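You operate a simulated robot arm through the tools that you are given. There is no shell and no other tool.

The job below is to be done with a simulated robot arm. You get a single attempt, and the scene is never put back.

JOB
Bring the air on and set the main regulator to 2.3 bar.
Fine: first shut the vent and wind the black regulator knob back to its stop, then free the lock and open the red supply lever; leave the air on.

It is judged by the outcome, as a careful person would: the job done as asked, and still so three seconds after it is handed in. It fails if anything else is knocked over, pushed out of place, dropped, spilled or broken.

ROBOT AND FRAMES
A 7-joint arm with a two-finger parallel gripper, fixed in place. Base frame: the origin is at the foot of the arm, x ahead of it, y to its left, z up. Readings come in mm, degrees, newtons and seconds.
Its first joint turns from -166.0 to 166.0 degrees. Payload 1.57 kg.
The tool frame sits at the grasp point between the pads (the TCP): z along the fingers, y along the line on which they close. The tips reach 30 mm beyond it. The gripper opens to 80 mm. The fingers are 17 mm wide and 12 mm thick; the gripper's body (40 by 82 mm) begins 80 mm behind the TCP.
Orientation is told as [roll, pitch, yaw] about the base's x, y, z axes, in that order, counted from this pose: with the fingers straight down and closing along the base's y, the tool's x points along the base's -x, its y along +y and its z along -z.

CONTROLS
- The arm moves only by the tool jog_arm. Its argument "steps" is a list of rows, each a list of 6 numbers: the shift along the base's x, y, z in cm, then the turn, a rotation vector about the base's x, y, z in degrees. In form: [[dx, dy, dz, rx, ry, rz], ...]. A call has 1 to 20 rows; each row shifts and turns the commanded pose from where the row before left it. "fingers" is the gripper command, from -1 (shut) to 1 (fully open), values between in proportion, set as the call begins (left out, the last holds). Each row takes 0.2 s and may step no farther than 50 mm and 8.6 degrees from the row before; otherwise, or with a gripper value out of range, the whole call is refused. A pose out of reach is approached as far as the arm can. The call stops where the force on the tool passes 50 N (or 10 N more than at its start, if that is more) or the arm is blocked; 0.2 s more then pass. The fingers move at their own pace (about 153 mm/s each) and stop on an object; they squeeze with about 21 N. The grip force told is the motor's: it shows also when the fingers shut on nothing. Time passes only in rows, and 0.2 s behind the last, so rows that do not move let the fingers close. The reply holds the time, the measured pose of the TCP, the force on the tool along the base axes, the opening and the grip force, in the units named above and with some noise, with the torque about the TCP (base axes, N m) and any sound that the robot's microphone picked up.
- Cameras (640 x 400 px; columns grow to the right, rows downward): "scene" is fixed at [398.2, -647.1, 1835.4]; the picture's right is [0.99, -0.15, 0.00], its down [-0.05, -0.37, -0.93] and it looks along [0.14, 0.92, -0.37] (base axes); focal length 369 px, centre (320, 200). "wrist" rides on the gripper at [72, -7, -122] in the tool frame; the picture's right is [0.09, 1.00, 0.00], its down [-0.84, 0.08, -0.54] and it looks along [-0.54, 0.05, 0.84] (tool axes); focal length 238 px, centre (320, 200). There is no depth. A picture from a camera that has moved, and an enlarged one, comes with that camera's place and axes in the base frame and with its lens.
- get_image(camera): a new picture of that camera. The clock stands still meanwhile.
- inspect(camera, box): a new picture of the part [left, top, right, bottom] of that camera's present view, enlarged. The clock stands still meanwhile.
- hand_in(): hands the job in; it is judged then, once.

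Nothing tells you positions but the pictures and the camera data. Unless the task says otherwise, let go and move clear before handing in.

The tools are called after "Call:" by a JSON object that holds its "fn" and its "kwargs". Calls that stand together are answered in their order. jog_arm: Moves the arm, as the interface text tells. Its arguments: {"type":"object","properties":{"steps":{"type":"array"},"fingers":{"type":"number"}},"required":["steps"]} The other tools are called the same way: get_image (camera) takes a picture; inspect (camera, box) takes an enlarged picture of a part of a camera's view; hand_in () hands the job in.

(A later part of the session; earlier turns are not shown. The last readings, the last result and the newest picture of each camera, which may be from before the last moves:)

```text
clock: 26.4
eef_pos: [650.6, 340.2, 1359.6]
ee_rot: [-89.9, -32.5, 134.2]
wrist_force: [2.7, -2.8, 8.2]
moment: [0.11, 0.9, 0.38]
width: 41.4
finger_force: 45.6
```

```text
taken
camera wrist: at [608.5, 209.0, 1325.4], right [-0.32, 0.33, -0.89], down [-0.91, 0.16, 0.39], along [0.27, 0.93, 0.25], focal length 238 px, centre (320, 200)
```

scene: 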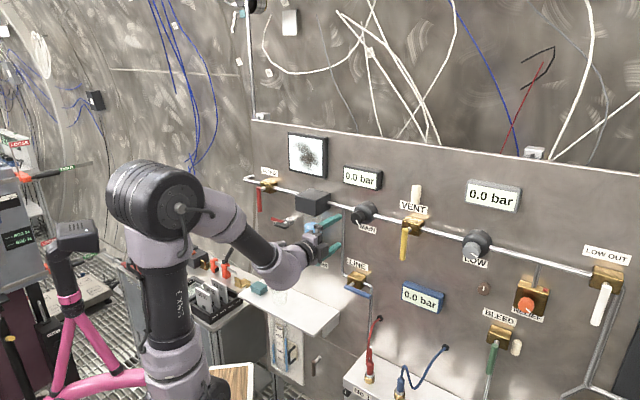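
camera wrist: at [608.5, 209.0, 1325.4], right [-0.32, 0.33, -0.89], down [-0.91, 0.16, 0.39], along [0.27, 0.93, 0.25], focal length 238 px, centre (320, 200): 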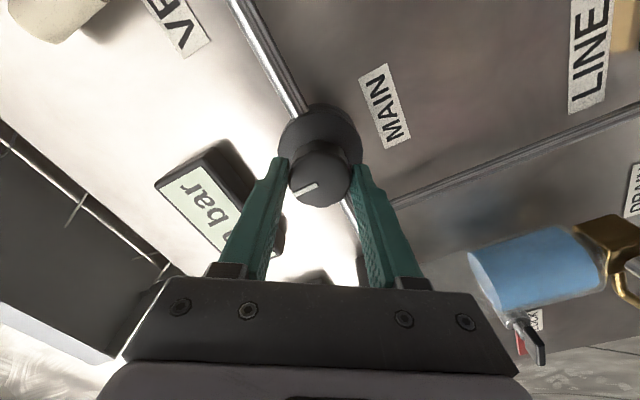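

A torque about the knob axis has appeared (~0.7 N·m), so this may be the stop. Zooming in on the pointer to check for slip.

Call:
{"fn": "inspect", "kwargs": {"camera": "wrist", "box": [260, 90, 400, 230]}}

Call:
{"fn": "inspect", "kwargs": {"camera": "scene", "box": [310, 150, 430, 250]}}

```text
2.86 times, centred on (330, 160) of wrist
camera zoom: at [608.5, 209.0, 1325.4], right [-0.32, 0.33, -0.89], down [-0.91, 0.16, 0.39], along [0.27, 0.93, 0.25], focal length 681 px, centre (291, 314)
```

zoom: 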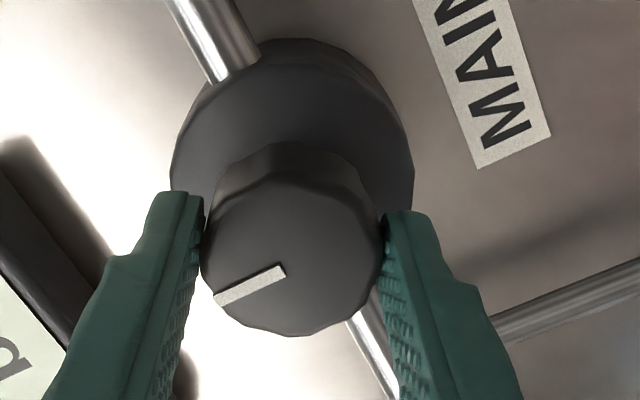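

```text
4.00 times, centred on (370, 200) of scene
camera zoom: at [398.2, -647.1, 1835.4], right [0.99, -0.15, 0.0], down [-0.05, -0.37, -0.93], along [0.14, 0.92, -0.37], focal length 1477 px, centre (120, 200)
```

zoom: 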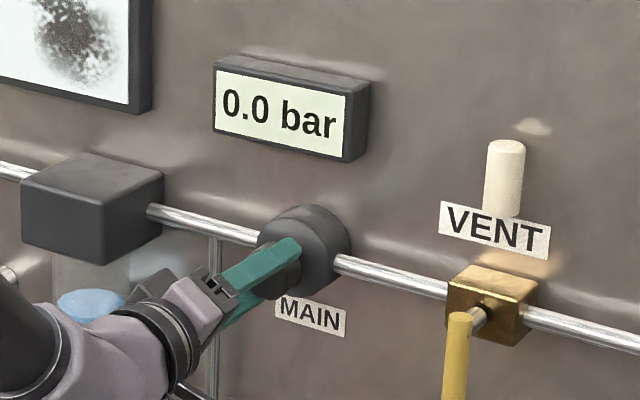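

The pointer is now nearly at 12 o'clock and has slipped a few degrees in the grip. I'll trim and wind a little more to confirm it's really at the stop.

Call:
{"fn": "jog_arm", "kwargs": {"steps": [[0.0, 0.0, 0.07, 0, 0, 0], [0, 0, 0, -3.58, -3.49, 0], [0, 0, 0, -3.58, -3.49, 0], [0, 0, 0, -3.58, -3.49, 0], [0, 0, 0, 0, 0, 0]]}}

Call:
{"fn": "inspect", "kwargs": {"camera": "wrist", "box": [260, 90, 400, 230]}}

```text
clock: 27.6
eef_pos: [651.5, 340.0, 1359.3]
ee_rot: [-89.9, -17.7, 134.2]
wrist_force: [-2.8, -0.1, -2.8]
moment: [0.01, 0.71, 0.58]
width: 41.7
finger_force: 45.2
```

```text
2.86 times, centred on (330, 160) of wrist
camera zoom: at [613.2, 204.9, 1343.7], right [-0.15, 0.15, -0.98], down [-0.96, 0.21, 0.18], along [0.23, 0.97, 0.11], focal length 681 px, centre (291, 314)
```

zoom: 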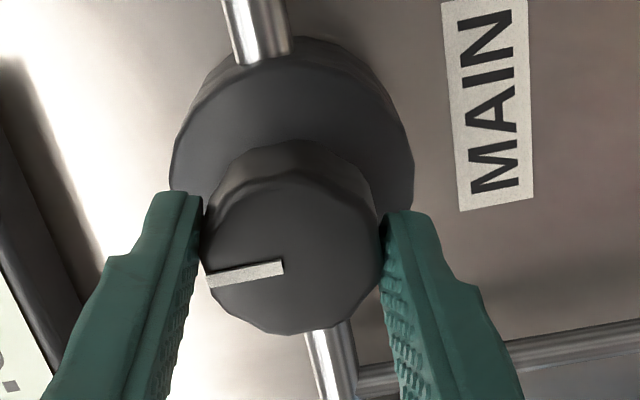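

The pointer rests at about 12 o'clock and the gripper now slips round it, so the MAIN knob is at its stop. I'll release, back off, and go across to inspect the lock.

Call:
{"fn": "jog_arm", "kwargs": {"steps": [[0, 0, 0, 0, 0, 0], [0, 0, 0, 0, 0, 0], [0, 0, 0, 0, 0, 0]], "fingers": 1}}

Call:
{"fn": "jog_arm", "kwargs": {"steps": [[-1.8, -1.75, 0, 0, 0, 0], [-1.8, -1.75, 0, 0, 0, 0], [-1.8, -1.75, 0, 0, 0, 0], [-1.8, -1.75, 0, 0, 0, 0], [-2.635, 2.703, -1.43, 5.74, 5.58, 0], [-2.635, 2.703, -1.43, 5.74, 5.58, 0], [-2.635, 2.703, -1.43, 5.74, 5.58, 0], [-2.635, 2.703, -1.43, 5.74, 5.58, 0], [-2.635, 2.703, -1.43, 5.74, 5.58, 0], [-2.635, 2.703, -1.43, 5.74, 5.58, 0], [-2.635, 2.703, -1.43, 5.74, 5.58, 0], [-2.635, 2.703, -1.43, 5.74, 5.58, 0], [0, 0, 0, 5.74, 5.58, 0], [0, 0, 0, 0, 0, 0]]}}

Call:
{"fn": "get_image", "kwargs": {"camera": "wrist"}}

Call:
{"fn": "get_image", "kwargs": {"camera": "scene"}}

```text
clock: 28.4
eef_pos: [652.4, 340.8, 1360.1]
ee_rot: [-90.0, -17.7, 134.3]
wrist_force: [-0.3, 0.8, -0.2]
moment: [-0.02, -0.04, 0.03]
width: 80.1
finger_force: 0.1
```

```text
clock: 31.4
eef_pos: [369.6, 487.1, 1244.6]
ee_rot: [-106.7, -89.8, 150.9]
wrist_force: [-0.2, -0.6, -0.1]
moment: [0.0, 0.04, -0.04]
width: 80.1
finger_force: 0.1
```

```text
taken
camera wrist: at [287.1, 396.4, 1171.9], right [-0.69, 0.71, -0.1], down [-0.45, -0.32, 0.84], along [0.57, 0.62, 0.54], focal length 238 px, centre (320, 200)
```

wrist: 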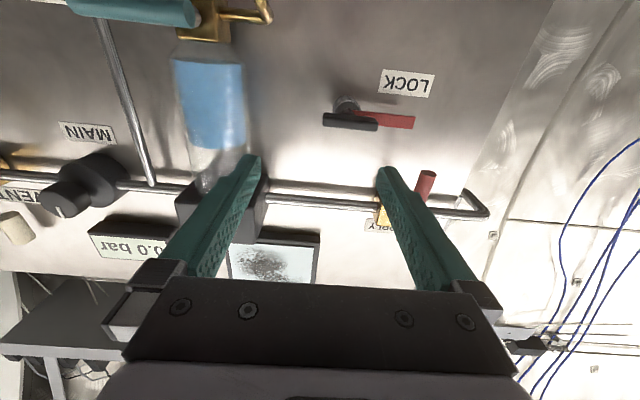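

```text
taken
```

scene: 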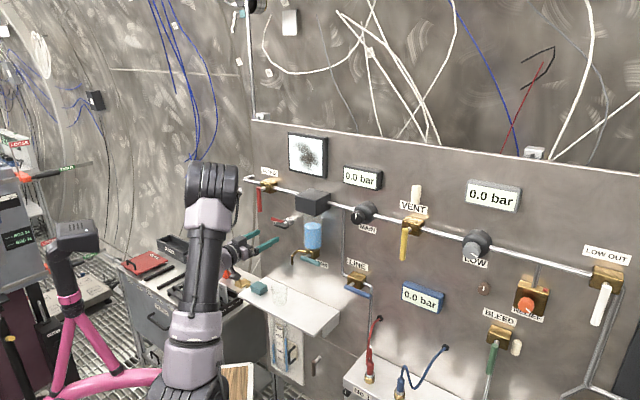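

Call:
{"fn": "inspect", "kwargs": {"camera": "wrist", "box": [300, 50, 460, 150]}}

Call:
{"fn": "inspect", "kwargs": {"camera": "wrist", "box": [320, 60, 500, 240]}}

Call:
{"fn": "inspect", "kwargs": {"camera": "scene", "box": [345, 165, 385, 235]}}

```text
4.00 times, centred on (380, 100) of wrist
camera zoom: at [287.1, 396.4, 1171.9], right [-0.69, 0.71, -0.1], down [-0.45, -0.32, 0.84], along [0.57, 0.62, 0.54], focal length 953 px, centre (80, 600)
```

zoom: 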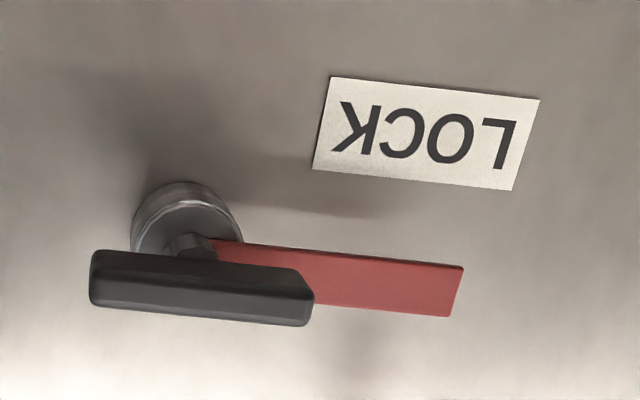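

```text
2.22 times, centred on (410, 150) of wrist
camera zoom: at [287.1, 396.4, 1171.9], right [-0.69, 0.71, -0.1], down [-0.45, -0.32, 0.84], along [0.57, 0.62, 0.54], focal length 530 px, centre (120, 311)
```

zoom: 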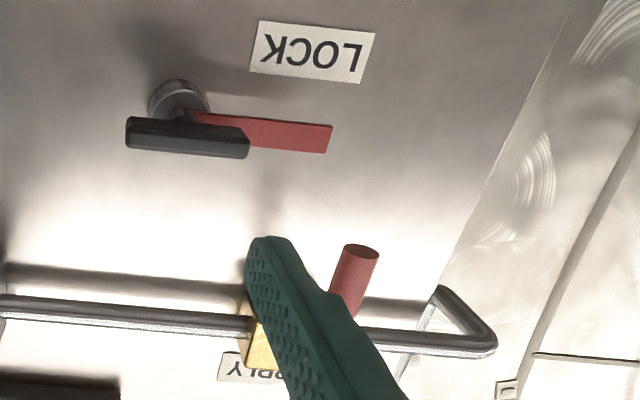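

```text
5.71 times, centred on (365, 200) of scene
camera zoom: at [398.2, -647.1, 1835.4], right [0.99, -0.15, 0.0], down [-0.05, -0.37, -0.93], along [0.14, 0.92, -0.37], focal length 2110 px, centre (63, 200)
```

zoom: 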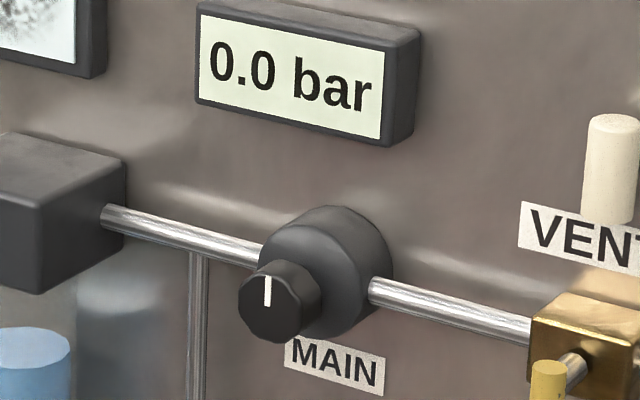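

MAIN pointer sits exactly at 12 o'clock. The lock is a T-bar on a spindle at about (e=-118, z=1236), with its red tongue pointing left. I'll roll the gripper so the fingers close vertically on the bar, staying clear for now.

Call:
{"fn": "jog_arm", "kwargs": {"steps": [[-0.38, 0.385, -0.17, 5.37, 5.235, 0], [-0.38, 0.385, -0.17, 5.37, 5.235, 0], [-0.38, 0.385, -0.17, 5.37, 5.235, 0], [-0.38, 0.385, -0.17, 5.37, 5.235, 0], [-0.38, 0.385, -0.17, 5.37, 5.235, 0], [0, 0, 0, 5.37, 5.235, 0], [0, 0, 0, 5.37, 5.235, 0], [0, 0, 0, 5.37, 5.235, 0], [0, 0, 0, 5.37, 5.235, 0], [0, 0, 0, 5.37, 5.235, 0], [0, 0, 0, 5.37, 5.235, 0], [0, 0, 0, 5.37, 5.235, 0], [0, 0, 0, 0, 0, 0]]}}

Call:
{"fn": "get_image", "kwargs": {"camera": "wrist"}}

Call:
{"fn": "inspect", "kwargs": {"camera": "wrist", "box": [240, 60, 400, 200]}}

```text
clock: 34.1
eef_pos: [348.6, 506.8, 1237.9]
ee_rot: [89.8, -0.2, -45.9]
wrist_force: [-0.1, -0.7, 0.6]
moment: [0.0, 0.02, 0.0]
width: 80.0
finger_force: 0.1
```

```text
taken
camera wrist: at [212.9, 472.5, 1229.9], right [-0.07, 0.07, 1.0], down [0.2, -0.98, 0.08], along [0.98, 0.2, 0.05], focal length 238 px, centre (320, 200)
```

wrist: 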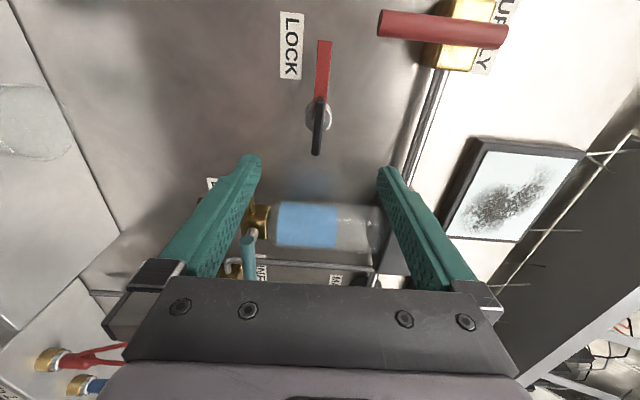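

```text
2.86 times, centred on (320, 130) of wrist
camera zoom: at [212.9, 472.5, 1229.9], right [-0.07, 0.07, 1.0], down [0.2, -0.98, 0.08], along [0.98, 0.2, 0.05], focal length 681 px, centre (320, 400)
```

zoom: 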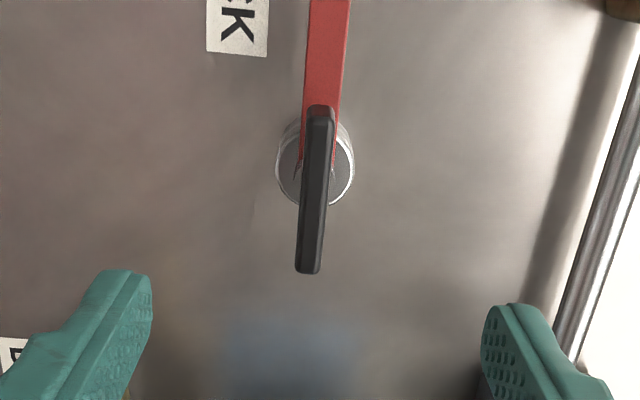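

The bar spans about e=-148 to -89 with its front at n≈730 and the tongue just behind. I'll approach so the tips overlap only the bar, not the tongue.

Call:
{"fn": "jog_arm", "kwargs": {"steps": [[1.92, 1.87, -0.06, 0, 0, 0], [1.92, 1.87, -0.06, 0, 0, 0], [1.92, 1.87, -0.06, 0, 0, 0], [1.7, 1.65, -0.04, 0, 0, 0], [0, 0, 0, 0, 0, 0]]}}

Call:
{"fn": "get_image", "kwargs": {"camera": "wrist"}}

Call:
{"fn": "inspect", "kwargs": {"camera": "wrist", "box": [240, 100, 400, 220]}}

Call:
{"fn": "inspect", "kwargs": {"camera": "scene", "box": [240, 170, 340, 260]}}

```text
clock: 35.4
eef_pos: [425.0, 579.5, 1235.6]
ee_rot: [89.9, -0.4, -45.7]
wrist_force: [-0.2, 0.2, 0.4]
moment: [0.01, -0.03, -0.01]
width: 79.9
finger_force: 0.1
```

```text
taken
camera wrist: at [287.5, 545.2, 1228.2], right [-0.07, 0.07, 1.0], down [0.2, -0.98, 0.08], along [0.98, 0.2, 0.05], focal length 238 px, centre (320, 200)
```

wrist: 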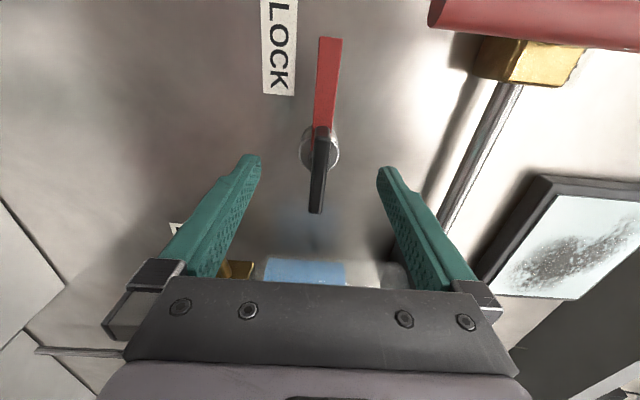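

```text
3.33 times, centred on (320, 160) of wrist
camera zoom: at [287.5, 545.2, 1228.2], right [-0.07, 0.07, 1.0], down [0.2, -0.98, 0.08], along [0.98, 0.2, 0.05], focal length 794 px, centre (320, 333)
```

zoom: 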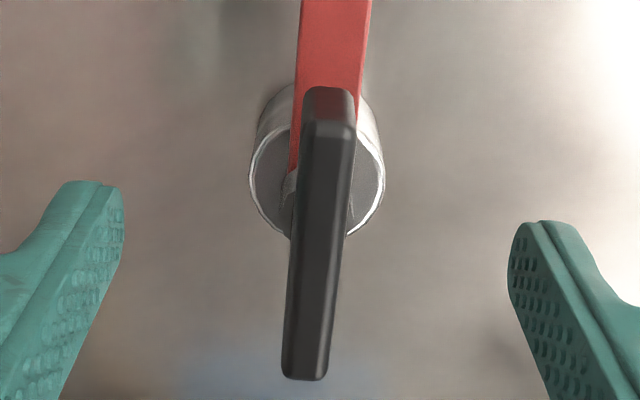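

```text
4.44 times, centred on (290, 215) of scene
camera zoom: at [398.2, -647.1, 1835.4], right [0.99, -0.15, 0.0], down [-0.05, -0.37, -0.93], along [0.14, 0.92, -0.37], focal length 1641 px, centre (453, 133)
```

zoom: 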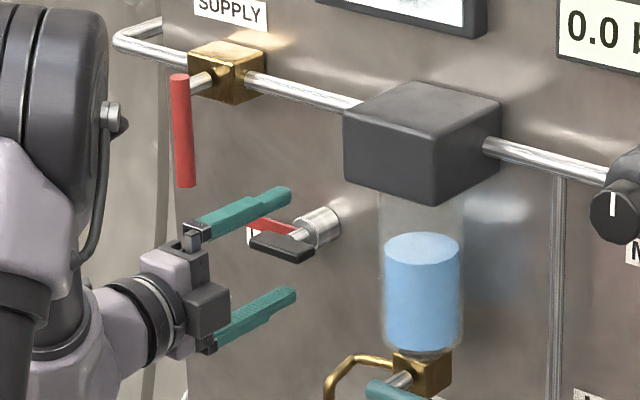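

The tips straddle the bar. I'll back off 5 mm to stay clear of the tongue, then close on the bar.

Call:
{"fn": "jog_arm", "kwargs": {"steps": [[-0.36, -0.35, 0, 0, 0, 0], [0, 0, 0, 0, 0, 0]]}}

Call:
{"fn": "jog_arm", "kwargs": {"steps": [[0, 0, 0, 0, 0, 0], [0, 0, 0, 0, 0, 0], [0, 0, 0, 0, 0, 0]], "fingers": -1}}

Call:
{"fn": "inspect", "kwargs": {"camera": "wrist", "box": [240, 100, 400, 220]}}

```text
clock: 36.0
eef_pos: [421.1, 574.7, 1234.2]
ee_rot: [89.9, -0.3, -45.8]
wrist_force: [-0.3, -0.3, 0.6]
moment: [0.01, 0.0, 0.03]
width: 80.0
finger_force: 0.1
```

```text
clock: 36.8
eef_pos: [421.5, 574.4, 1235.1]
ee_rot: [89.8, -0.3, -45.8]
wrist_force: [0.8, -0.5, -2.9]
moment: [0.08, -0.1, -0.15]
width: 9.8
finger_force: 28.4
```

```text
3.33 times, centred on (320, 160) of wrist
camera zoom: at [283.6, 541.2, 1227.3], right [-0.07, 0.07, 1.0], down [0.2, -0.98, 0.08], along [0.98, 0.2, 0.05], focal length 794 px, centre (320, 333)
```

zoom: 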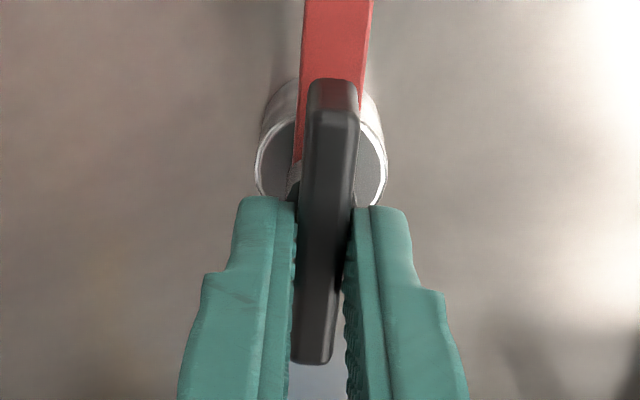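

Holding the T-bar at 9.8 mm. I'll feel for the free direction with a small counter-clockwise turn.

Call:
{"fn": "jog_arm", "kwargs": {"steps": [[0, 0, 0, -2.87, -2.79, 0], [0, 0, 0, -2.87, -2.79, 0], [0, 0, 0, 0, 0, 0]]}}

Call:
{"fn": "inspect", "kwargs": {"camera": "wrist", "box": [240, 100, 400, 220]}}

```text
clock: 37.5
eef_pos: [421.7, 574.6, 1235.1]
ee_rot: [89.8, -8.4, -45.7]
wrist_force: [-4.4, -4.3, -3.0]
moment: [0.19, -0.22, -0.57]
width: 10.0
finger_force: 28.0
```

```text
3.33 times, centred on (320, 160) of wrist
camera zoom: at [284.8, 540.0, 1217.6], right [-0.16, 0.17, 0.97], down [0.18, -0.96, 0.2], along [0.97, 0.21, 0.13], focal length 794 px, centre (320, 333)
```

zoom: 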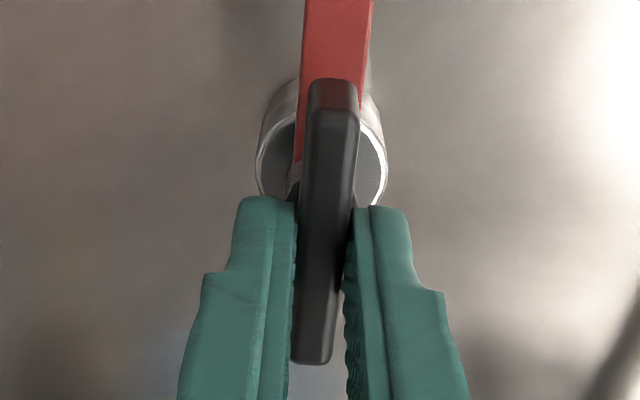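

It turns freely counter-clockwise. I'll continue toward 90°.

Call:
{"fn": "jog_arm", "kwargs": {"steps": [[0, 0, 0, -5.02, -4.88, 0], [0, 0, 0, -5.02, -4.88, 0], [0, 0, 0, -5.02, -4.88, 0], [0, 0, 0, -5.02, -4.88, 0], [0, 0, 0, -5.02, -4.88, 0], [0, 0, 0, 0, 0, 0]]}}

Call:
{"fn": "get_image", "kwargs": {"camera": "wrist"}}

```text
clock: 39.0
eef_pos: [420.7, 574.9, 1236.5]
ee_rot: [90.0, -43.4, -45.8]
wrist_force: [-1.4, -1.4, 6.4]
moment: [0.52, -0.54, -0.08]
width: 9.7
finger_force: 28.3
```

```text
taken
camera wrist: at [300.1, 524.5, 1180.9], right [-0.52, 0.54, 0.66], down [0.0, -0.78, 0.63], along [0.85, 0.33, 0.41], focal length 238 px, centre (320, 200)
```

wrist: 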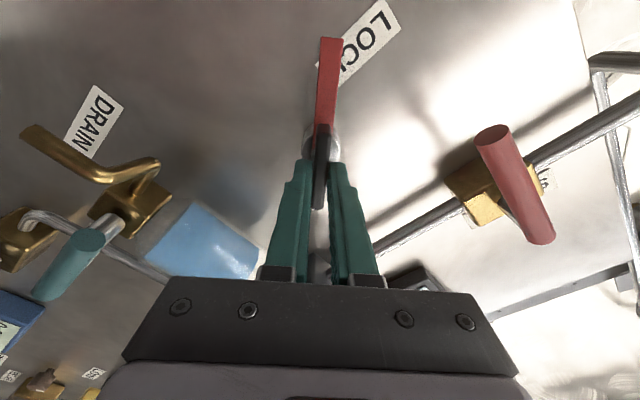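

Call:
{"fn": "jog_arm", "kwargs": {"steps": [[0, 0, 0.03, -5.02, -4.88, 0], [0, 0, 0, -5.02, -4.88, 0], [0, 0, 0, -5.02, -4.88, 0], [0, 0, 0, -5.02, -4.88, 0], [0, 0, 0, -5.02, -4.88, 0], [0, 0, 0, -5.02, -4.88, 0], [0, 0, 0, 0, 0, 0]]}}

Call:
{"fn": "get_image", "kwargs": {"camera": "wrist"}}

Call:
{"fn": "inspect", "kwargs": {"camera": "scene", "box": [240, 170, 340, 260]}}

```text
clock: 40.5
eef_pos: [419.7, 576.4, 1235.9]
ee_rot: [90.5, -85.4, -46.4]
wrist_force: [-6.9, 5.1, 13.9]
moment: [0.41, -0.39, 0.63]
width: 9.8
finger_force: 27.8
```

```text
taken
camera wrist: at [333.2, 490.5, 1163.2], right [-0.7, 0.72, -0.01], down [-0.4, -0.37, 0.84], along [0.6, 0.59, 0.54], focal length 238 px, centre (320, 200)
```

wrist: 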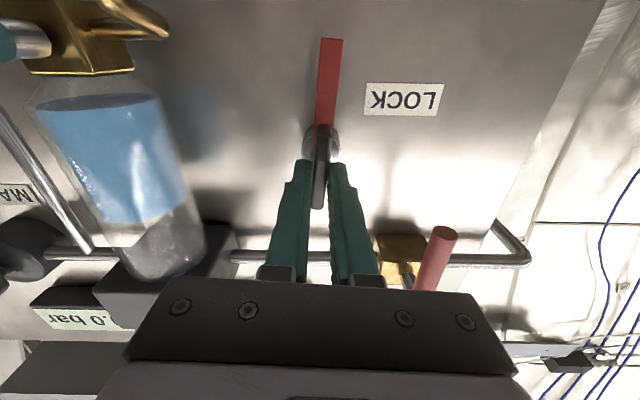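

```text
4.44 times, centred on (290, 215) of scene
camera zoom: at [398.2, -647.1, 1835.4], right [0.99, -0.15, 0.0], down [-0.05, -0.37, -0.93], along [0.14, 0.92, -0.37], focal length 1641 px, centre (453, 133)
```

zoom: 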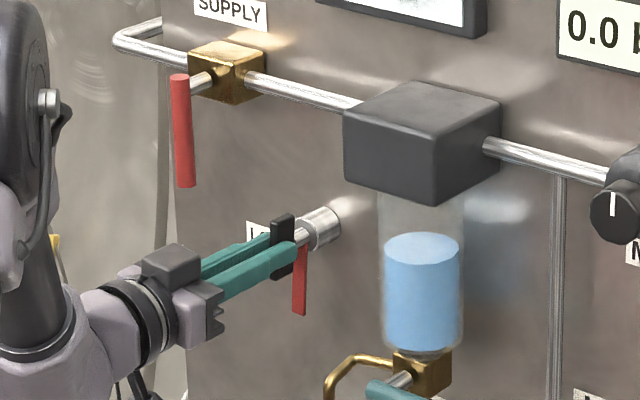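

The tongue now points almost straight down. I'll turn the last few degrees to feel for the stop.

Call:
{"fn": "jog_arm", "kwargs": {"steps": [[-0.05, 0.05, 0.1, -2.87, -2.79, 0], [0, 0, 0, -2.87, -2.79, 0], [0, 0, 0, -2.87, -2.79, 0], [0, 0, 0, 0, 0, 0]]}}

Call:
{"fn": "get_image", "kwargs": {"camera": "wrist"}}

```text
clock: 41.5
eef_pos: [420.0, 576.6, 1235.9]
ee_rot: [-88.9, -82.5, 133.0]
wrist_force: [-6.4, 4.3, 3.9]
moment: [0.18, 0.6, 0.58]
width: 11.9
finger_force: 29.4
```

```text
taken
camera wrist: at [343.2, 479.8, 1164.6], right [-0.68, 0.7, -0.22], down [-0.52, -0.24, 0.82], along [0.52, 0.67, 0.53], focal length 238 px, centre (320, 200)
```

wrist: 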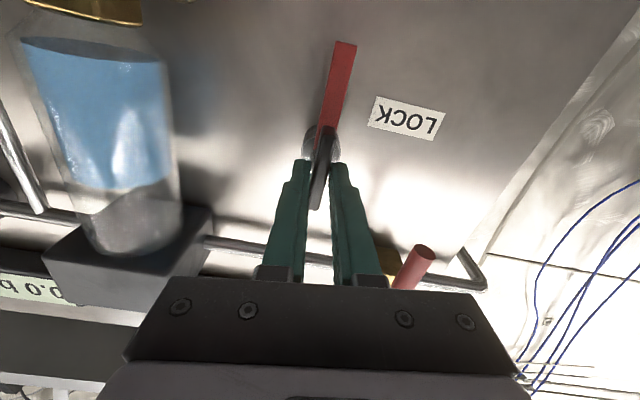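

The grip torque and widening show the bar is at its 90° stop, with the tongue straight down, so the lock is freed. I'll square up, release, back off and line up left of the supply lever.

Call:
{"fn": "jog_arm", "kwargs": {"steps": [[0, 0, 0, 2.87, 2.79, 0], [0, 0, 0, 2.87, 2.79, 0], [0, 0, 0, 0, 0, 0]]}}

Call:
{"fn": "jog_arm", "kwargs": {"steps": [[0, 0, 0, 0, 0, 0], [0, 0, 0, 0, 0, 0], [-1.8, -1.75, 0, 0, 0, 0], [-1.8, -1.75, 0, 0, 0, 0], [-1.8, -1.75, 0, 0, 0, 0], [-1.8, -1.75, 0, 0, 0, 0], [0, 0, 0, 0, 0, 0]], "fingers": 0.3}}

Call:
{"fn": "get_image", "kwargs": {"camera": "wrist"}}

Call:
{"fn": "inspect", "kwargs": {"camera": "scene", "box": [240, 160, 400, 260]}}

```text
clock: 42.4
eef_pos: [419.6, 575.0, 1235.6]
ee_rot: [79.1, -89.3, -34.9]
wrist_force: [-5.7, 10.4, -4.6]
moment: [-0.1, 0.17, 0.67]
width: 10.0
finger_force: 28.1
```

```text
clock: 44.0
eef_pos: [348.6, 505.4, 1237.9]
ee_rot: [85.9, -89.3, -41.7]
wrist_force: [0.3, -0.2, -0.2]
moment: [-0.02, 0.01, -0.01]
width: 52.1
finger_force: 0.0
```

```text
taken
camera wrist: at [264.9, 416.3, 1164.1], right [-0.69, 0.72, -0.08], down [-0.44, -0.33, 0.84], along [0.57, 0.62, 0.54], focal length 238 px, centre (320, 200)
```

wrist: 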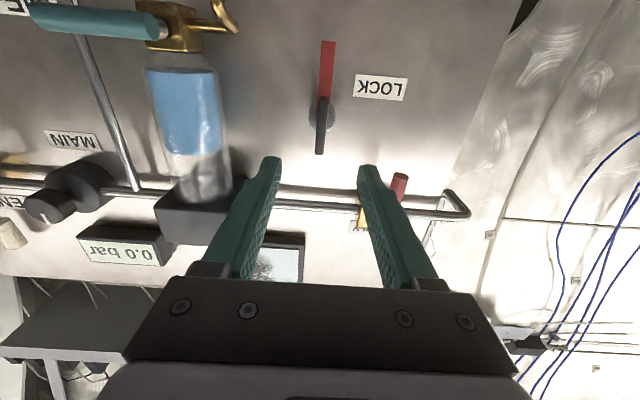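

```text
4.00 times, centred on (320, 210) of scene
camera zoom: at [398.2, -647.1, 1835.4], right [0.99, -0.15, 0.0], down [-0.05, -0.37, -0.93], along [0.14, 0.92, -0.37], focal length 1477 px, centre (320, 160)
```

zoom: 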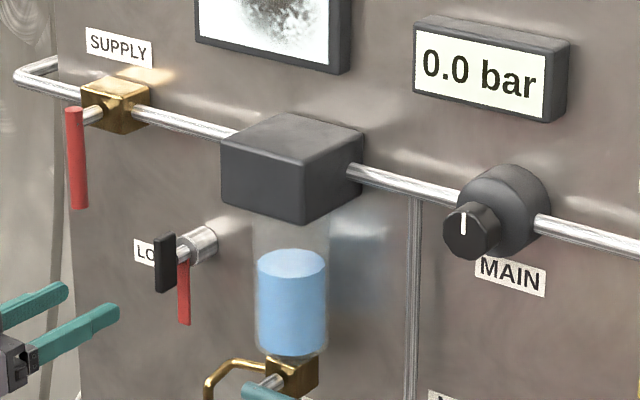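

The lock stands free. I'll move across to the left of the supply lever with the fingers closed and check the geometry.

Call:
{"fn": "jog_arm", "kwargs": {"steps": [[-2.83, 2.9, 1.5, 0, 0, 0], [-2.83, 2.9, 1.5, 0, 0, 0], [-2.83, 2.9, 1.5, 0, 0, 0], [0, 0, 1.0, 0, 0, 0], [0, 0, 0, 0, 0, 0]], "fingers": -1}}

Call:
{"fn": "get_image", "kwargs": {"camera": "wrist"}}

Call:
{"fn": "get_image", "kwargs": {"camera": "scene"}}

```text
clock: 45.1
eef_pos: [262.9, 592.9, 1292.3]
ee_rot: [83.6, -89.3, -39.5]
wrist_force: [0.2, 0.4, 0.7]
moment: [-0.01, 0.01, 0.03]
width: 0.2
finger_force: 21.0
```

```text
taken
camera wrist: at [179.6, 503.9, 1219.2], right [-0.69, 0.72, -0.08], down [-0.44, -0.33, 0.84], along [0.57, 0.62, 0.54], focal length 238 px, centre (320, 200)
```

wrist: 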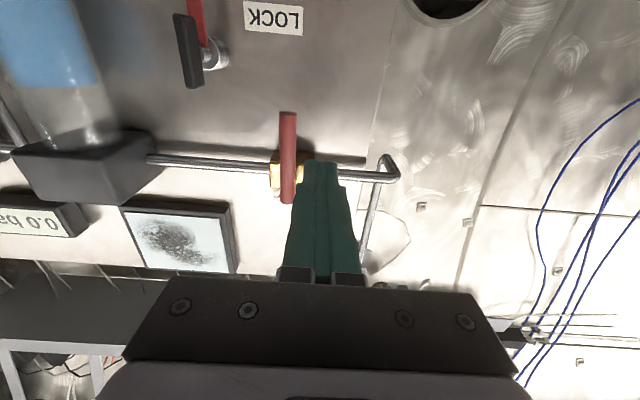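

```text
taken
```

scene: 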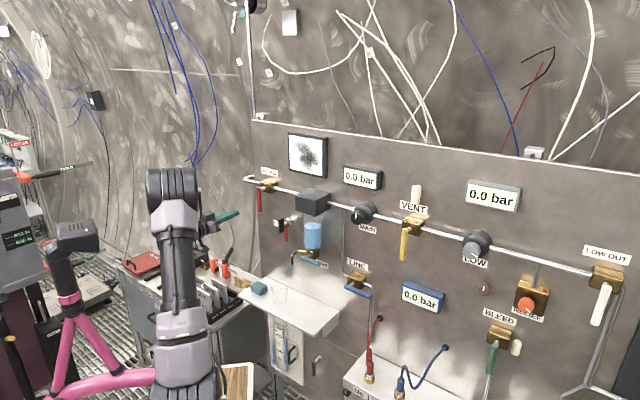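

The lever hangs at e≈-210, its end at z≈1276, and the finger is about 11 mm to its left. I'll advance past the lever plane.

Call:
{"fn": "jog_arm", "kwargs": {"steps": [[2.34, 2.28, 0, 0, 0, 0], [2.34, 2.28, 0, 0, 0, 0], [2.34, 2.28, 0, 0, 0, 0], [0, 0, 0, 0, 0, 0]]}}

Call:
{"fn": "get_image", "kwargs": {"camera": "wrist"}}

Call:
{"fn": "inspect", "kwargs": {"camera": "scene", "box": [220, 160, 340, 250]}}

```text
clock: 46.1
eef_pos: [334.7, 662.1, 1291.7]
ee_rot: [86.6, -89.3, -42.3]
wrist_force: [0.2, -0.4, 0.1]
moment: [-0.02, -0.01, 0.0]
width: 0.0
finger_force: 21.3
```

```text
taken
camera wrist: at [251.2, 573.1, 1218.2], right [-0.69, 0.72, -0.08], down [-0.44, -0.33, 0.84], along [0.57, 0.62, 0.54], focal length 238 px, centre (320, 200)
```

wrist: 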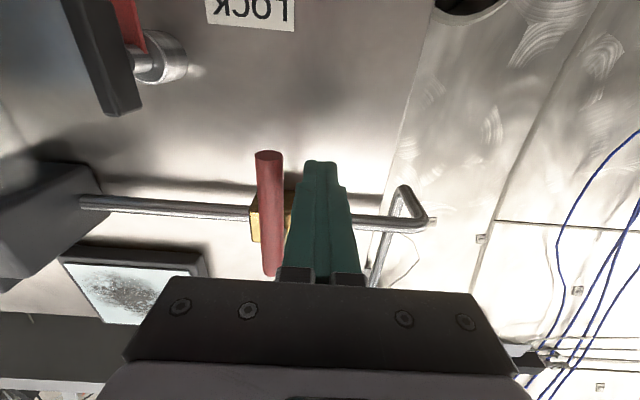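

```text
4.44 times, centred on (280, 205) of scene
camera zoom: at [398.2, -647.1, 1835.4], right [0.99, -0.15, 0.0], down [-0.05, -0.37, -0.93], along [0.14, 0.92, -0.37], focal length 1641 px, centre (498, 178)
```

zoom: 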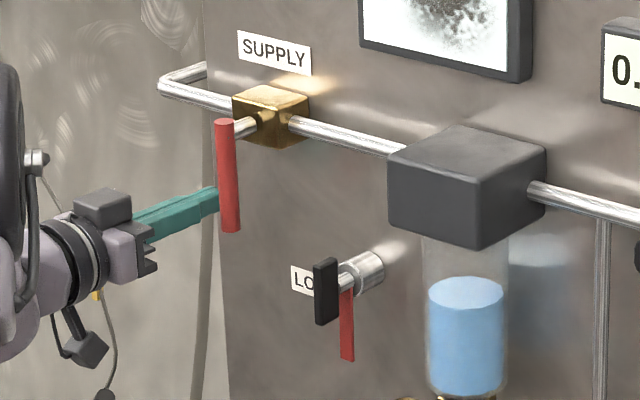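

The finger is set left of the lever, tips past its plane, clear of the pipe. I'll push the lever to the right and up along its arc, slowly.

Call:
{"fn": "jog_arm", "kwargs": {"steps": [[0.4, -0.41, 0.1, 0, 0, 0], [0.4, -0.41, 0.1, 0, 0, 0], [0.54, -0.555, -0.16, 0, 0, 0], [0.54, -0.555, -0.16, 0, 0, 0], [0, 0, 0, 0, 0, 0]]}}

Call:
{"fn": "get_image", "kwargs": {"camera": "wrist"}}

```text
clock: 47.4
eef_pos: [353.7, 642.3, 1289.8]
ee_rot: [82.3, -89.3, -38.4]
wrist_force: [0.0, 0.3, -0.2]
moment: [-0.01, 0.0, 0.02]
width: 0.0
finger_force: 21.3
```

```text
taken
camera wrist: at [269.5, 552.6, 1216.3], right [-0.69, 0.72, -0.08], down [-0.44, -0.33, 0.84], along [0.57, 0.62, 0.54], focal length 238 px, centre (320, 200)
```

wrist: 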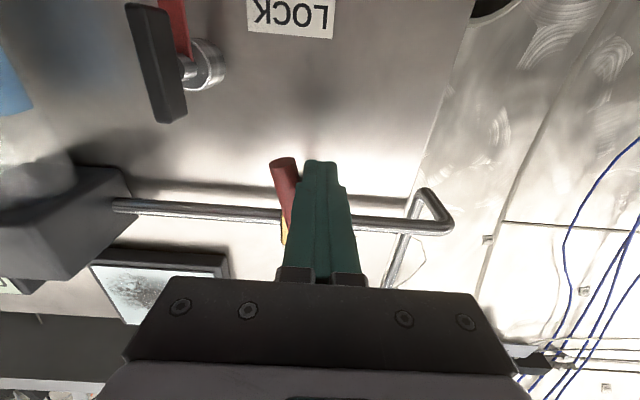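

The lever is swinging to the right with almost no force, so the lock really is off. Continuing the arc toward horizontal.

Call:
{"fn": "jog_arm", "kwargs": {"steps": [[0.585, -0.6, 0.05, 0, 0, 0], [0.585, -0.6, 0.05, 0, 0, 0], [0.585, -0.6, 0.28, 0, 0, 0], [0.585, -0.6, 0.28, 0, 0, 0], [0.525, -0.54, 0.54, 0, 0, 0], [0.525, -0.54, 0.54, 0, 0, 0], [0.415, -0.425, 0.77, 0, 0, 0], [0.415, -0.425, 0.77, 0, 0, 0], [0, 0, 0, 0, 0, 0]]}}

Call:
{"fn": "get_image", "kwargs": {"camera": "wrist"}}

Call:
{"fn": "get_image", "kwargs": {"camera": "scene"}}

```text
clock: 49.4
eef_pos: [394.2, 598.0, 1323.4]
ee_rot: [85.5, -89.3, -41.5]
wrist_force: [0.4, -0.5, -0.8]
moment: [0.0, 0.03, 0.04]
width: 0.0
finger_force: 20.4
```

```text
taken
camera wrist: at [311.3, 509.6, 1250.5], right [-0.69, 0.72, -0.08], down [-0.44, -0.33, 0.84], along [0.57, 0.62, 0.54], focal length 238 px, centre (320, 200)
```

wrist: 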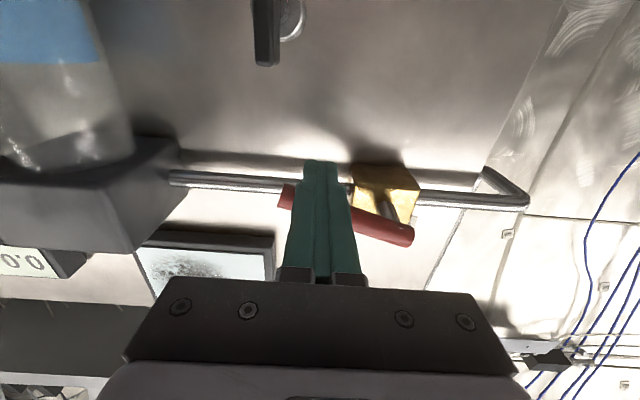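

```text
taken
```

scene: 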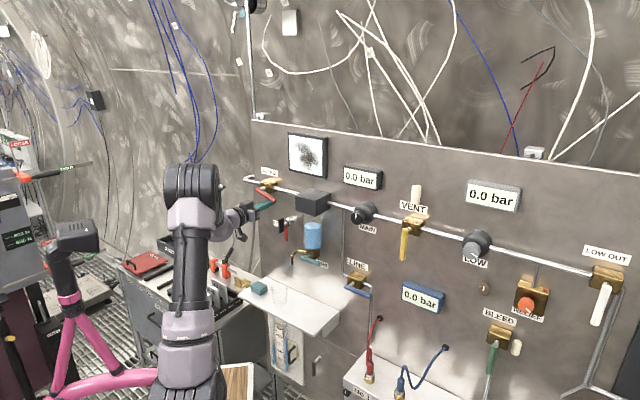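

Call:
{"fn": "jog_arm", "kwargs": {"steps": [[0.2, -0.2, 0.63, 0, 0, 0], [0.15, -0.15, 0.63, 0, 0, 0], [0.1, -0.1, 0.5, 0, 0, 0], [0, 0, 0.3, 0, 0, 0], [0, 0, 0, 0, 0, 0]]}}

Call:
{"fn": "get_image", "kwargs": {"camera": "wrist"}}

Call:
{"fn": "inspect", "kwargs": {"camera": "scene", "box": [220, 140, 400, 250]}}

```text
clock: 50.5
eef_pos: [399.7, 593.2, 1342.9]
ee_rot: [81.4, -89.3, -37.3]
wrist_force: [0.6, 0.7, -3.3]
moment: [-0.07, 0.03, -0.03]
width: 0.0
finger_force: 21.1
```

```text
taken
camera wrist: at [315.6, 504.7, 1270.3], right [-0.69, 0.72, -0.08], down [-0.44, -0.33, 0.84], along [0.57, 0.62, 0.54], focal length 238 px, centre (320, 200)
```

wrist: 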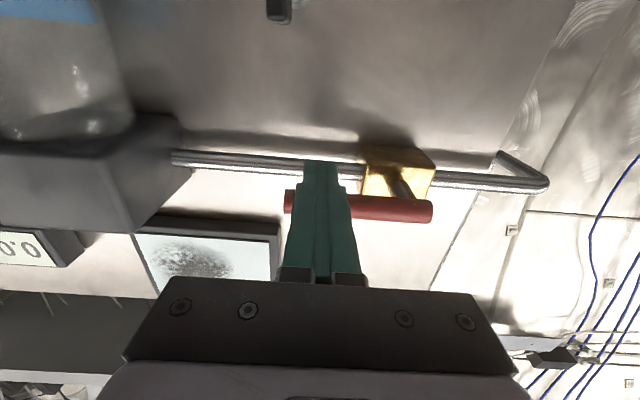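

```text
3.56 times, centred on (310, 195) of scene
camera zoom: at [398.2, -647.1, 1835.4], right [0.99, -0.15, 0.0], down [-0.05, -0.37, -0.93], along [0.14, 0.92, -0.37], focal length 1313 px, centre (356, 218)
```

zoom: 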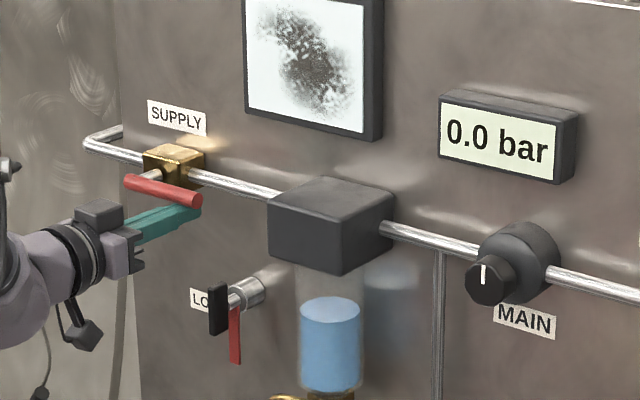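

Nearly horizontal. I'll push a few millimetres more to feel the stop.

Call:
{"fn": "jog_arm", "kwargs": {"steps": [[0, 0, 0.2, 0, 0, 0], [0, 0, 0.2, 0, 0, 0], [0, 0, 0, 0, 0, 0]]}}

Call:
{"fn": "inspect", "kwargs": {"camera": "wrist", "box": [240, 120, 480, 260]}}

```text
clock: 51.4
eef_pos: [399.5, 593.8, 1343.8]
ee_rot: [55.6, -89.1, -11.5]
wrist_force: [-5.2, -8.4, -32.4]
moment: [-0.23, 0.2, -0.04]
width: 0.2
finger_force: 20.7
```

```text
2.67 times, centred on (360, 190) of wrist
camera zoom: at [315.5, 504.3, 1271.9], right [-0.69, 0.72, -0.08], down [-0.43, -0.32, 0.84], along [0.58, 0.62, 0.53], focal length 636 px, centre (213, 227)
```

zoom: 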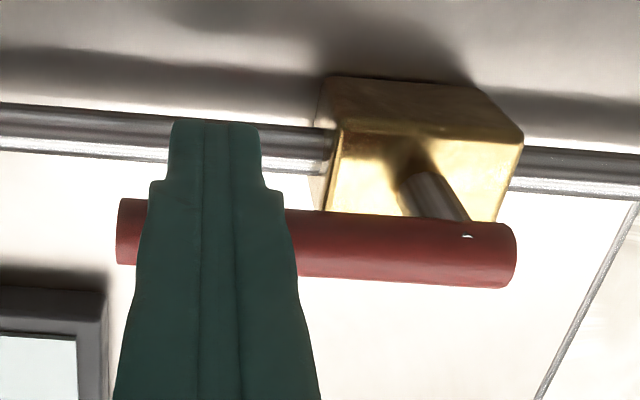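

The supply lever is at its open stop (32 N) and lies along the pipe. I'll come away from it, cross back to the MAIN knob and pre-roll so I can wind clockwise.

Call:
{"fn": "jog_arm", "kwargs": {"steps": [[0, 0, -1.0, 0, 0, 0], [0, 0, -1.0, 0, 0, 0], [-1.8, -1.75, 0, 0, 0, 0], [-1.8, -1.75, 0, 0, 0, 0], [-1.8, -1.75, 0, 0, 0, 0], [-1.8, -1.75, 0, 0, 0, 0], [0, 0, 0, 0, 0, 0]]}}

Call:
{"fn": "jog_arm", "kwargs": {"steps": [[2.764, -2.835, 0.4, -5.95, -5.78, 0], [2.764, -2.835, 0.4, -5.95, -5.78, 0], [2.764, -2.835, 0.4, -5.95, -5.78, 0], [2.764, -2.835, 0.4, -5.95, -5.78, 0], [2.764, -2.835, 0.4, -5.95, -5.78, 0], [2.764, -2.835, 0.4, -5.95, -5.78, 0], [2.764, -2.835, 0.4, -5.95, -5.78, 0], [2.764, -2.835, 0.4, -5.95, -5.78, 0], [2.764, -2.835, 0.4, -5.95, -5.78, 0], [0, 0, 0, 0, 0, 0]], "fingers": 1}}

Call:
{"fn": "get_image", "kwargs": {"camera": "wrist"}}

Call:
{"fn": "get_image", "kwargs": {"camera": "scene"}}

```text
clock: 53.0
eef_pos: [327.2, 525.0, 1329.6]
ee_rot: [86.9, -89.3, -42.9]
wrist_force: [-0.4, -0.5, 0.4]
moment: [-0.02, -0.01, -0.01]
width: 0.0
finger_force: 20.9
```

```text
clock: 55.1
eef_pos: [577.5, 267.1, 1362.5]
ee_rot: [-90.0, -16.0, 134.0]
wrist_force: [-1.5, -0.4, 0.1]
moment: [-0.03, -0.01, 0.0]
width: 80.0
finger_force: 0.2
```

```text
taken
camera wrist: at [538.9, 130.1, 1348.0], right [-0.13, 0.13, -0.98], down [-0.96, 0.22, 0.16], along [0.23, 0.97, 0.1], focal length 238 px, centre (320, 200)
```

wrist: 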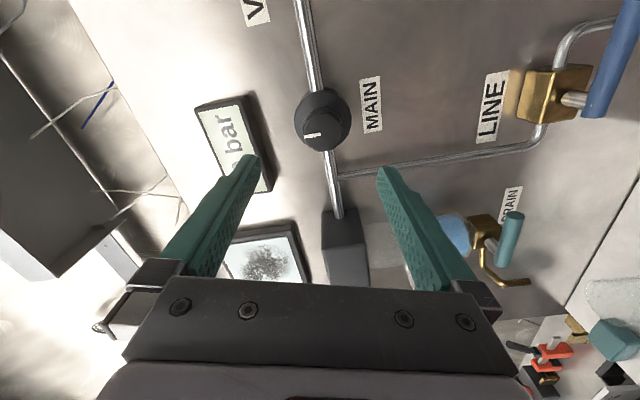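

```text
taken
```

scene: 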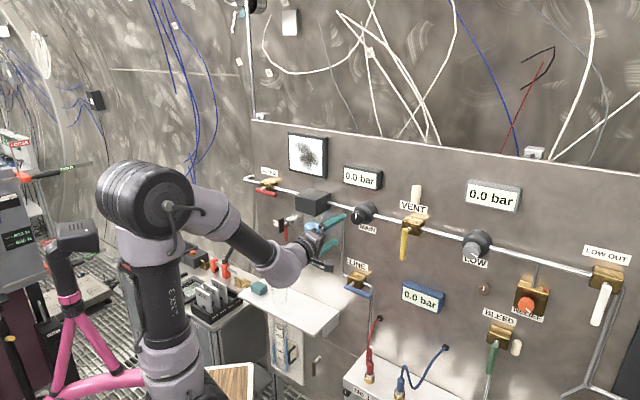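

Air is on at the lever and MAIN still reads 0.0 with its knob at the stop. Going in to grip the MAIN knob again.

Call:
{"fn": "jog_arm", "kwargs": {"steps": [[1.85, 1.82, -0.075, 0, 0, 0], [1.85, 1.82, -0.075, 0, 0, 0], [1.85, 1.82, -0.075, 0, 0, 0], [1.85, 1.82, -0.05, 0, 0, 0], [0, 0, 0, 0, 0, 0]]}}

Call:
{"fn": "get_image", "kwargs": {"camera": "wrist"}}

```text
clock: 56.4
eef_pos: [649.6, 341.0, 1360.0]
ee_rot: [-90.2, -16.0, 134.1]
wrist_force: [-0.6, -0.5, 0.7]
moment: [-0.02, 0.02, -0.01]
width: 80.2
finger_force: 0.0
```

```text
taken
camera wrist: at [611.6, 204.5, 1345.0], right [-0.13, 0.14, -0.98], down [-0.96, 0.22, 0.16], along [0.23, 0.97, 0.1], focal length 238 px, centre (320, 200)
```

wrist: 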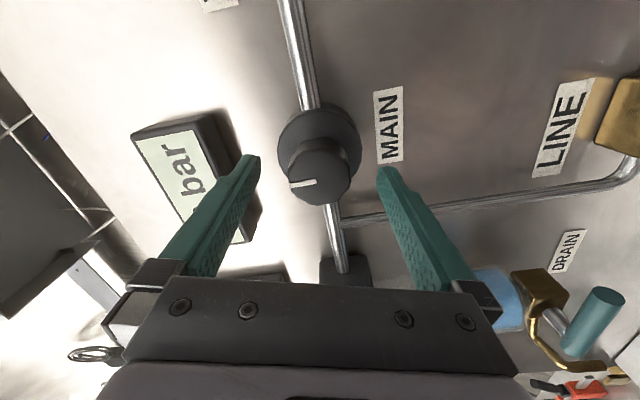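

Aligned again. Closing on the knob.

Call:
{"fn": "jog_arm", "kwargs": {"steps": [[0.1, -0.05, 0, 0, 0, 0], [0, 0, 0, 0, 0, 0], [0, 0, 0, 0, 0, 0], [0, 0, 0, 0, 0, 0]], "fingers": -1}}

Call:
{"fn": "inspect", "kwargs": {"camera": "scene", "box": [310, 150, 430, 250]}}

```text
clock: 57.4
eef_pos: [651.5, 339.5, 1360.1]
ee_rot: [-90.0, -16.0, 134.2]
wrist_force: [-2.8, 1.4, -2.2]
moment: [-0.29, 0.29, 0.39]
width: 41.6
finger_force: 44.9
```

```text
4.00 times, centred on (370, 200) of scene
camera zoom: at [398.2, -647.1, 1835.4], right [0.99, -0.15, 0.0], down [-0.05, -0.37, -0.93], along [0.14, 0.92, -0.37], focal length 1477 px, centre (120, 200)
```

zoom: 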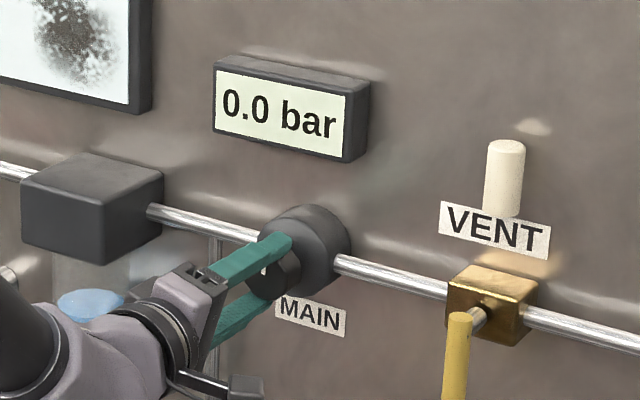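

Good grip with little side load. I'll start winding clockwise in small steps and read the gauge.

Call:
{"fn": "jog_arm", "kwargs": {"steps": [[0, 0, 0, 3.58, 3.49, 0], [0, 0, 0, 3.58, 3.49, 0], [0, 0, 0, 3.58, 3.49, 0], [0, 0, 0, 3.58, 3.49, 0], [0, 0, 0, 0, 0, 0]]}}

Call:
{"fn": "get_image", "kwargs": {"camera": "scene"}}

Call:
{"fn": "inspect", "kwargs": {"camera": "wrist", "box": [260, 90, 400, 230]}}

```text
clock: 58.5
eef_pos: [649.0, 339.6, 1360.9]
ee_rot: [-90.0, -36.1, 134.0]
wrist_force: [-5.3, -6.7, -5.0]
moment: [-0.62, 0.62, -0.46]
width: 41.4
finger_force: 44.9
```

```text
taken
```

scene: 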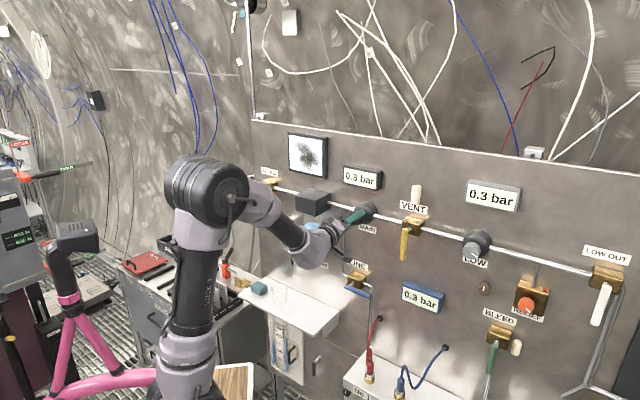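

```text
2.86 times, centred on (330, 160) of wrist
camera zoom: at [605.5, 210.7, 1322.2], right [-0.36, 0.37, -0.86], down [-0.89, 0.14, 0.43], along [0.28, 0.92, 0.28], focal length 681 px, centre (291, 314)
```

zoom: 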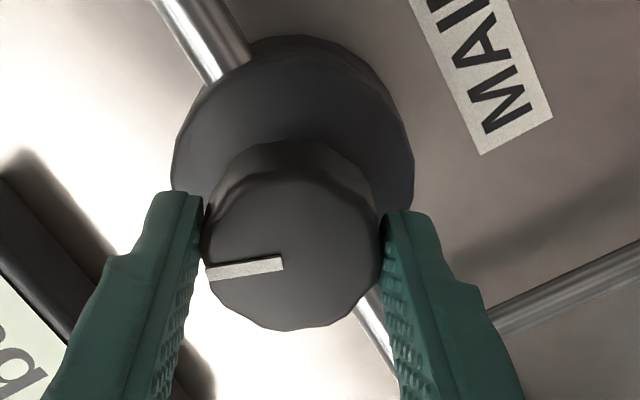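

MAIN reads 0.3 bar after about 20°, and the line and low side follow. I'll continue clockwise in steps.

Call:
{"fn": "jog_arm", "kwargs": {"steps": [[0, 0, 0, 3.58, 3.49, 0], [0, 0, 0, 3.58, 3.49, 0], [0, 0, 0, 3.58, 3.49, 0], [0, 0, 0, 3.58, 3.49, 0], [0, 0, 0, 3.58, 3.49, 0], [0, 0, 0, 3.58, 3.49, 0], [0, 0, 0, 0, 0, 0], [0, 0, 0, 0, 0, 0]]}}

Call:
{"fn": "inspect", "kwargs": {"camera": "scene", "box": [330, 150, 540, 320]}}

Call:
{"fn": "inspect", "kwargs": {"camera": "wrist", "box": [260, 90, 400, 230]}}

```text
clock: 60.4
eef_pos: [649.9, 338.8, 1360.6]
ee_rot: [-89.7, -66.0, 133.8]
wrist_force: [-11.2, -15.1, -14.4]
moment: [-0.52, 0.48, 0.91]
width: 41.6
finger_force: 45.5
```

```text
2.35 times, centred on (435, 235) of scene
camera zoom: at [398.2, -647.1, 1835.4], right [0.99, -0.15, 0.0], down [-0.05, -0.37, -0.93], along [0.14, 0.92, -0.37], focal length 869 px, centre (49, 118)
```

zoom: 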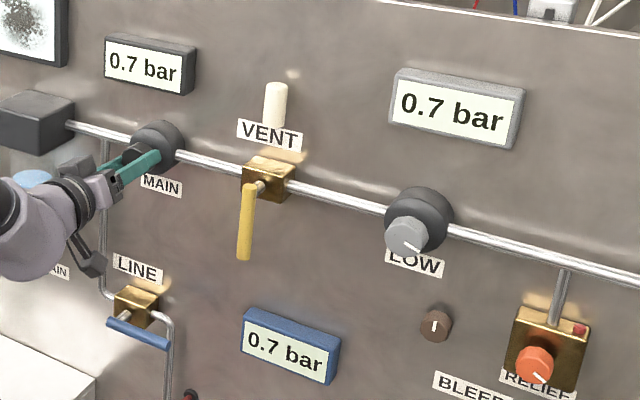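

```text
2.86 times, centred on (330, 160) of wrist
camera zoom: at [587.1, 229.8, 1296.7], right [-0.61, 0.63, -0.49], down [-0.67, -0.08, 0.73], along [0.42, 0.78, 0.47], focal length 681 px, centre (291, 314)
```

zoom: 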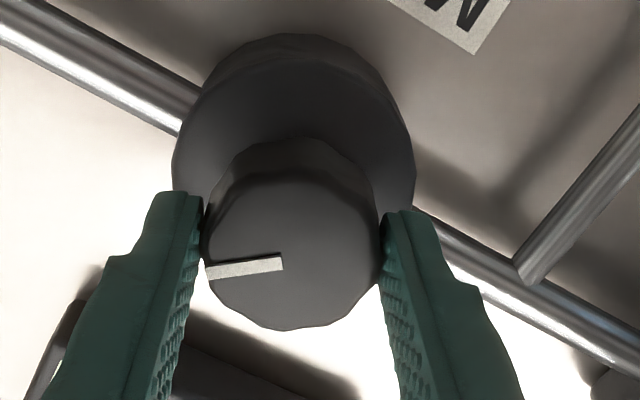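

50° gives 0.7 bar, so about 155° for 2.3. I'll trim the side load and continue.

Call:
{"fn": "jog_arm", "kwargs": {"steps": [[-0.09, -0.12, -0.12, 0, 0, 0], [0, 0, 0, 3.58, 3.49, 0], [0, 0, 0, 3.58, 3.49, 0], [0, 0, 0, 3.58, 3.49, 0], [0, 0, 0, 3.58, 3.49, 0], [0, 0, 0, 3.58, 3.49, 0], [0, 0, 0, 3.58, 3.49, 0], [0, 0, 0, 0, 0, 0], [0, 0, 0, 0, 0, 0]]}}

Call:
{"fn": "inspect", "kwargs": {"camera": "scene", "box": [330, 150, 540, 320]}}

Call:
{"fn": "inspect", "kwargs": {"camera": "wrist", "box": [260, 90, 400, 230]}}

```text
clock: 62.4
eef_pos: [650.4, 340.6, 1360.6]
ee_rot: [90.2, -84.0, -46.0]
wrist_force: [12.7, 9.8, 14.7]
moment: [0.53, -0.61, 0.98]
width: 41.3
finger_force: 44.5
```

```text
2.35 times, centred on (435, 235) of scene
camera zoom: at [398.2, -647.1, 1835.4], right [0.99, -0.15, 0.0], down [-0.05, -0.37, -0.93], along [0.14, 0.92, -0.37], focal length 869 px, centre (49, 118)
```

zoom: 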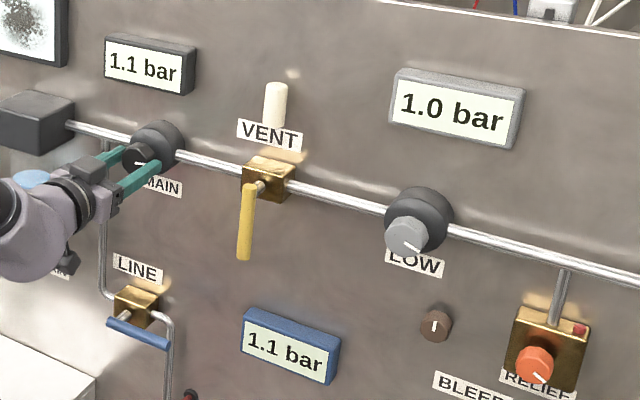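

```text
2.86 times, centred on (330, 160) of wrist
camera zoom: at [562.4, 255.5, 1287.2], right [-0.7, 0.72, 0.01], down [-0.38, -0.39, 0.84], along [0.61, 0.58, 0.54], focal length 681 px, centre (291, 314)
```

zoom: 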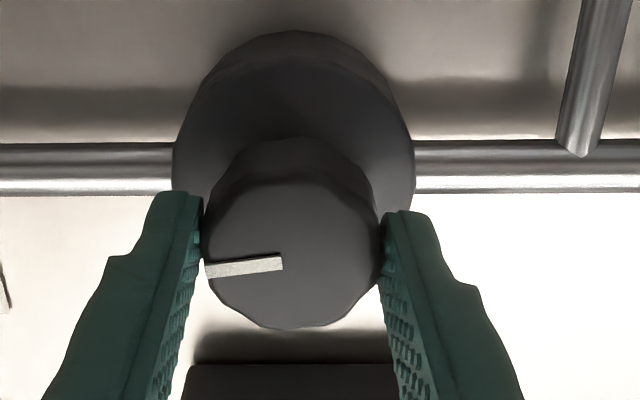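

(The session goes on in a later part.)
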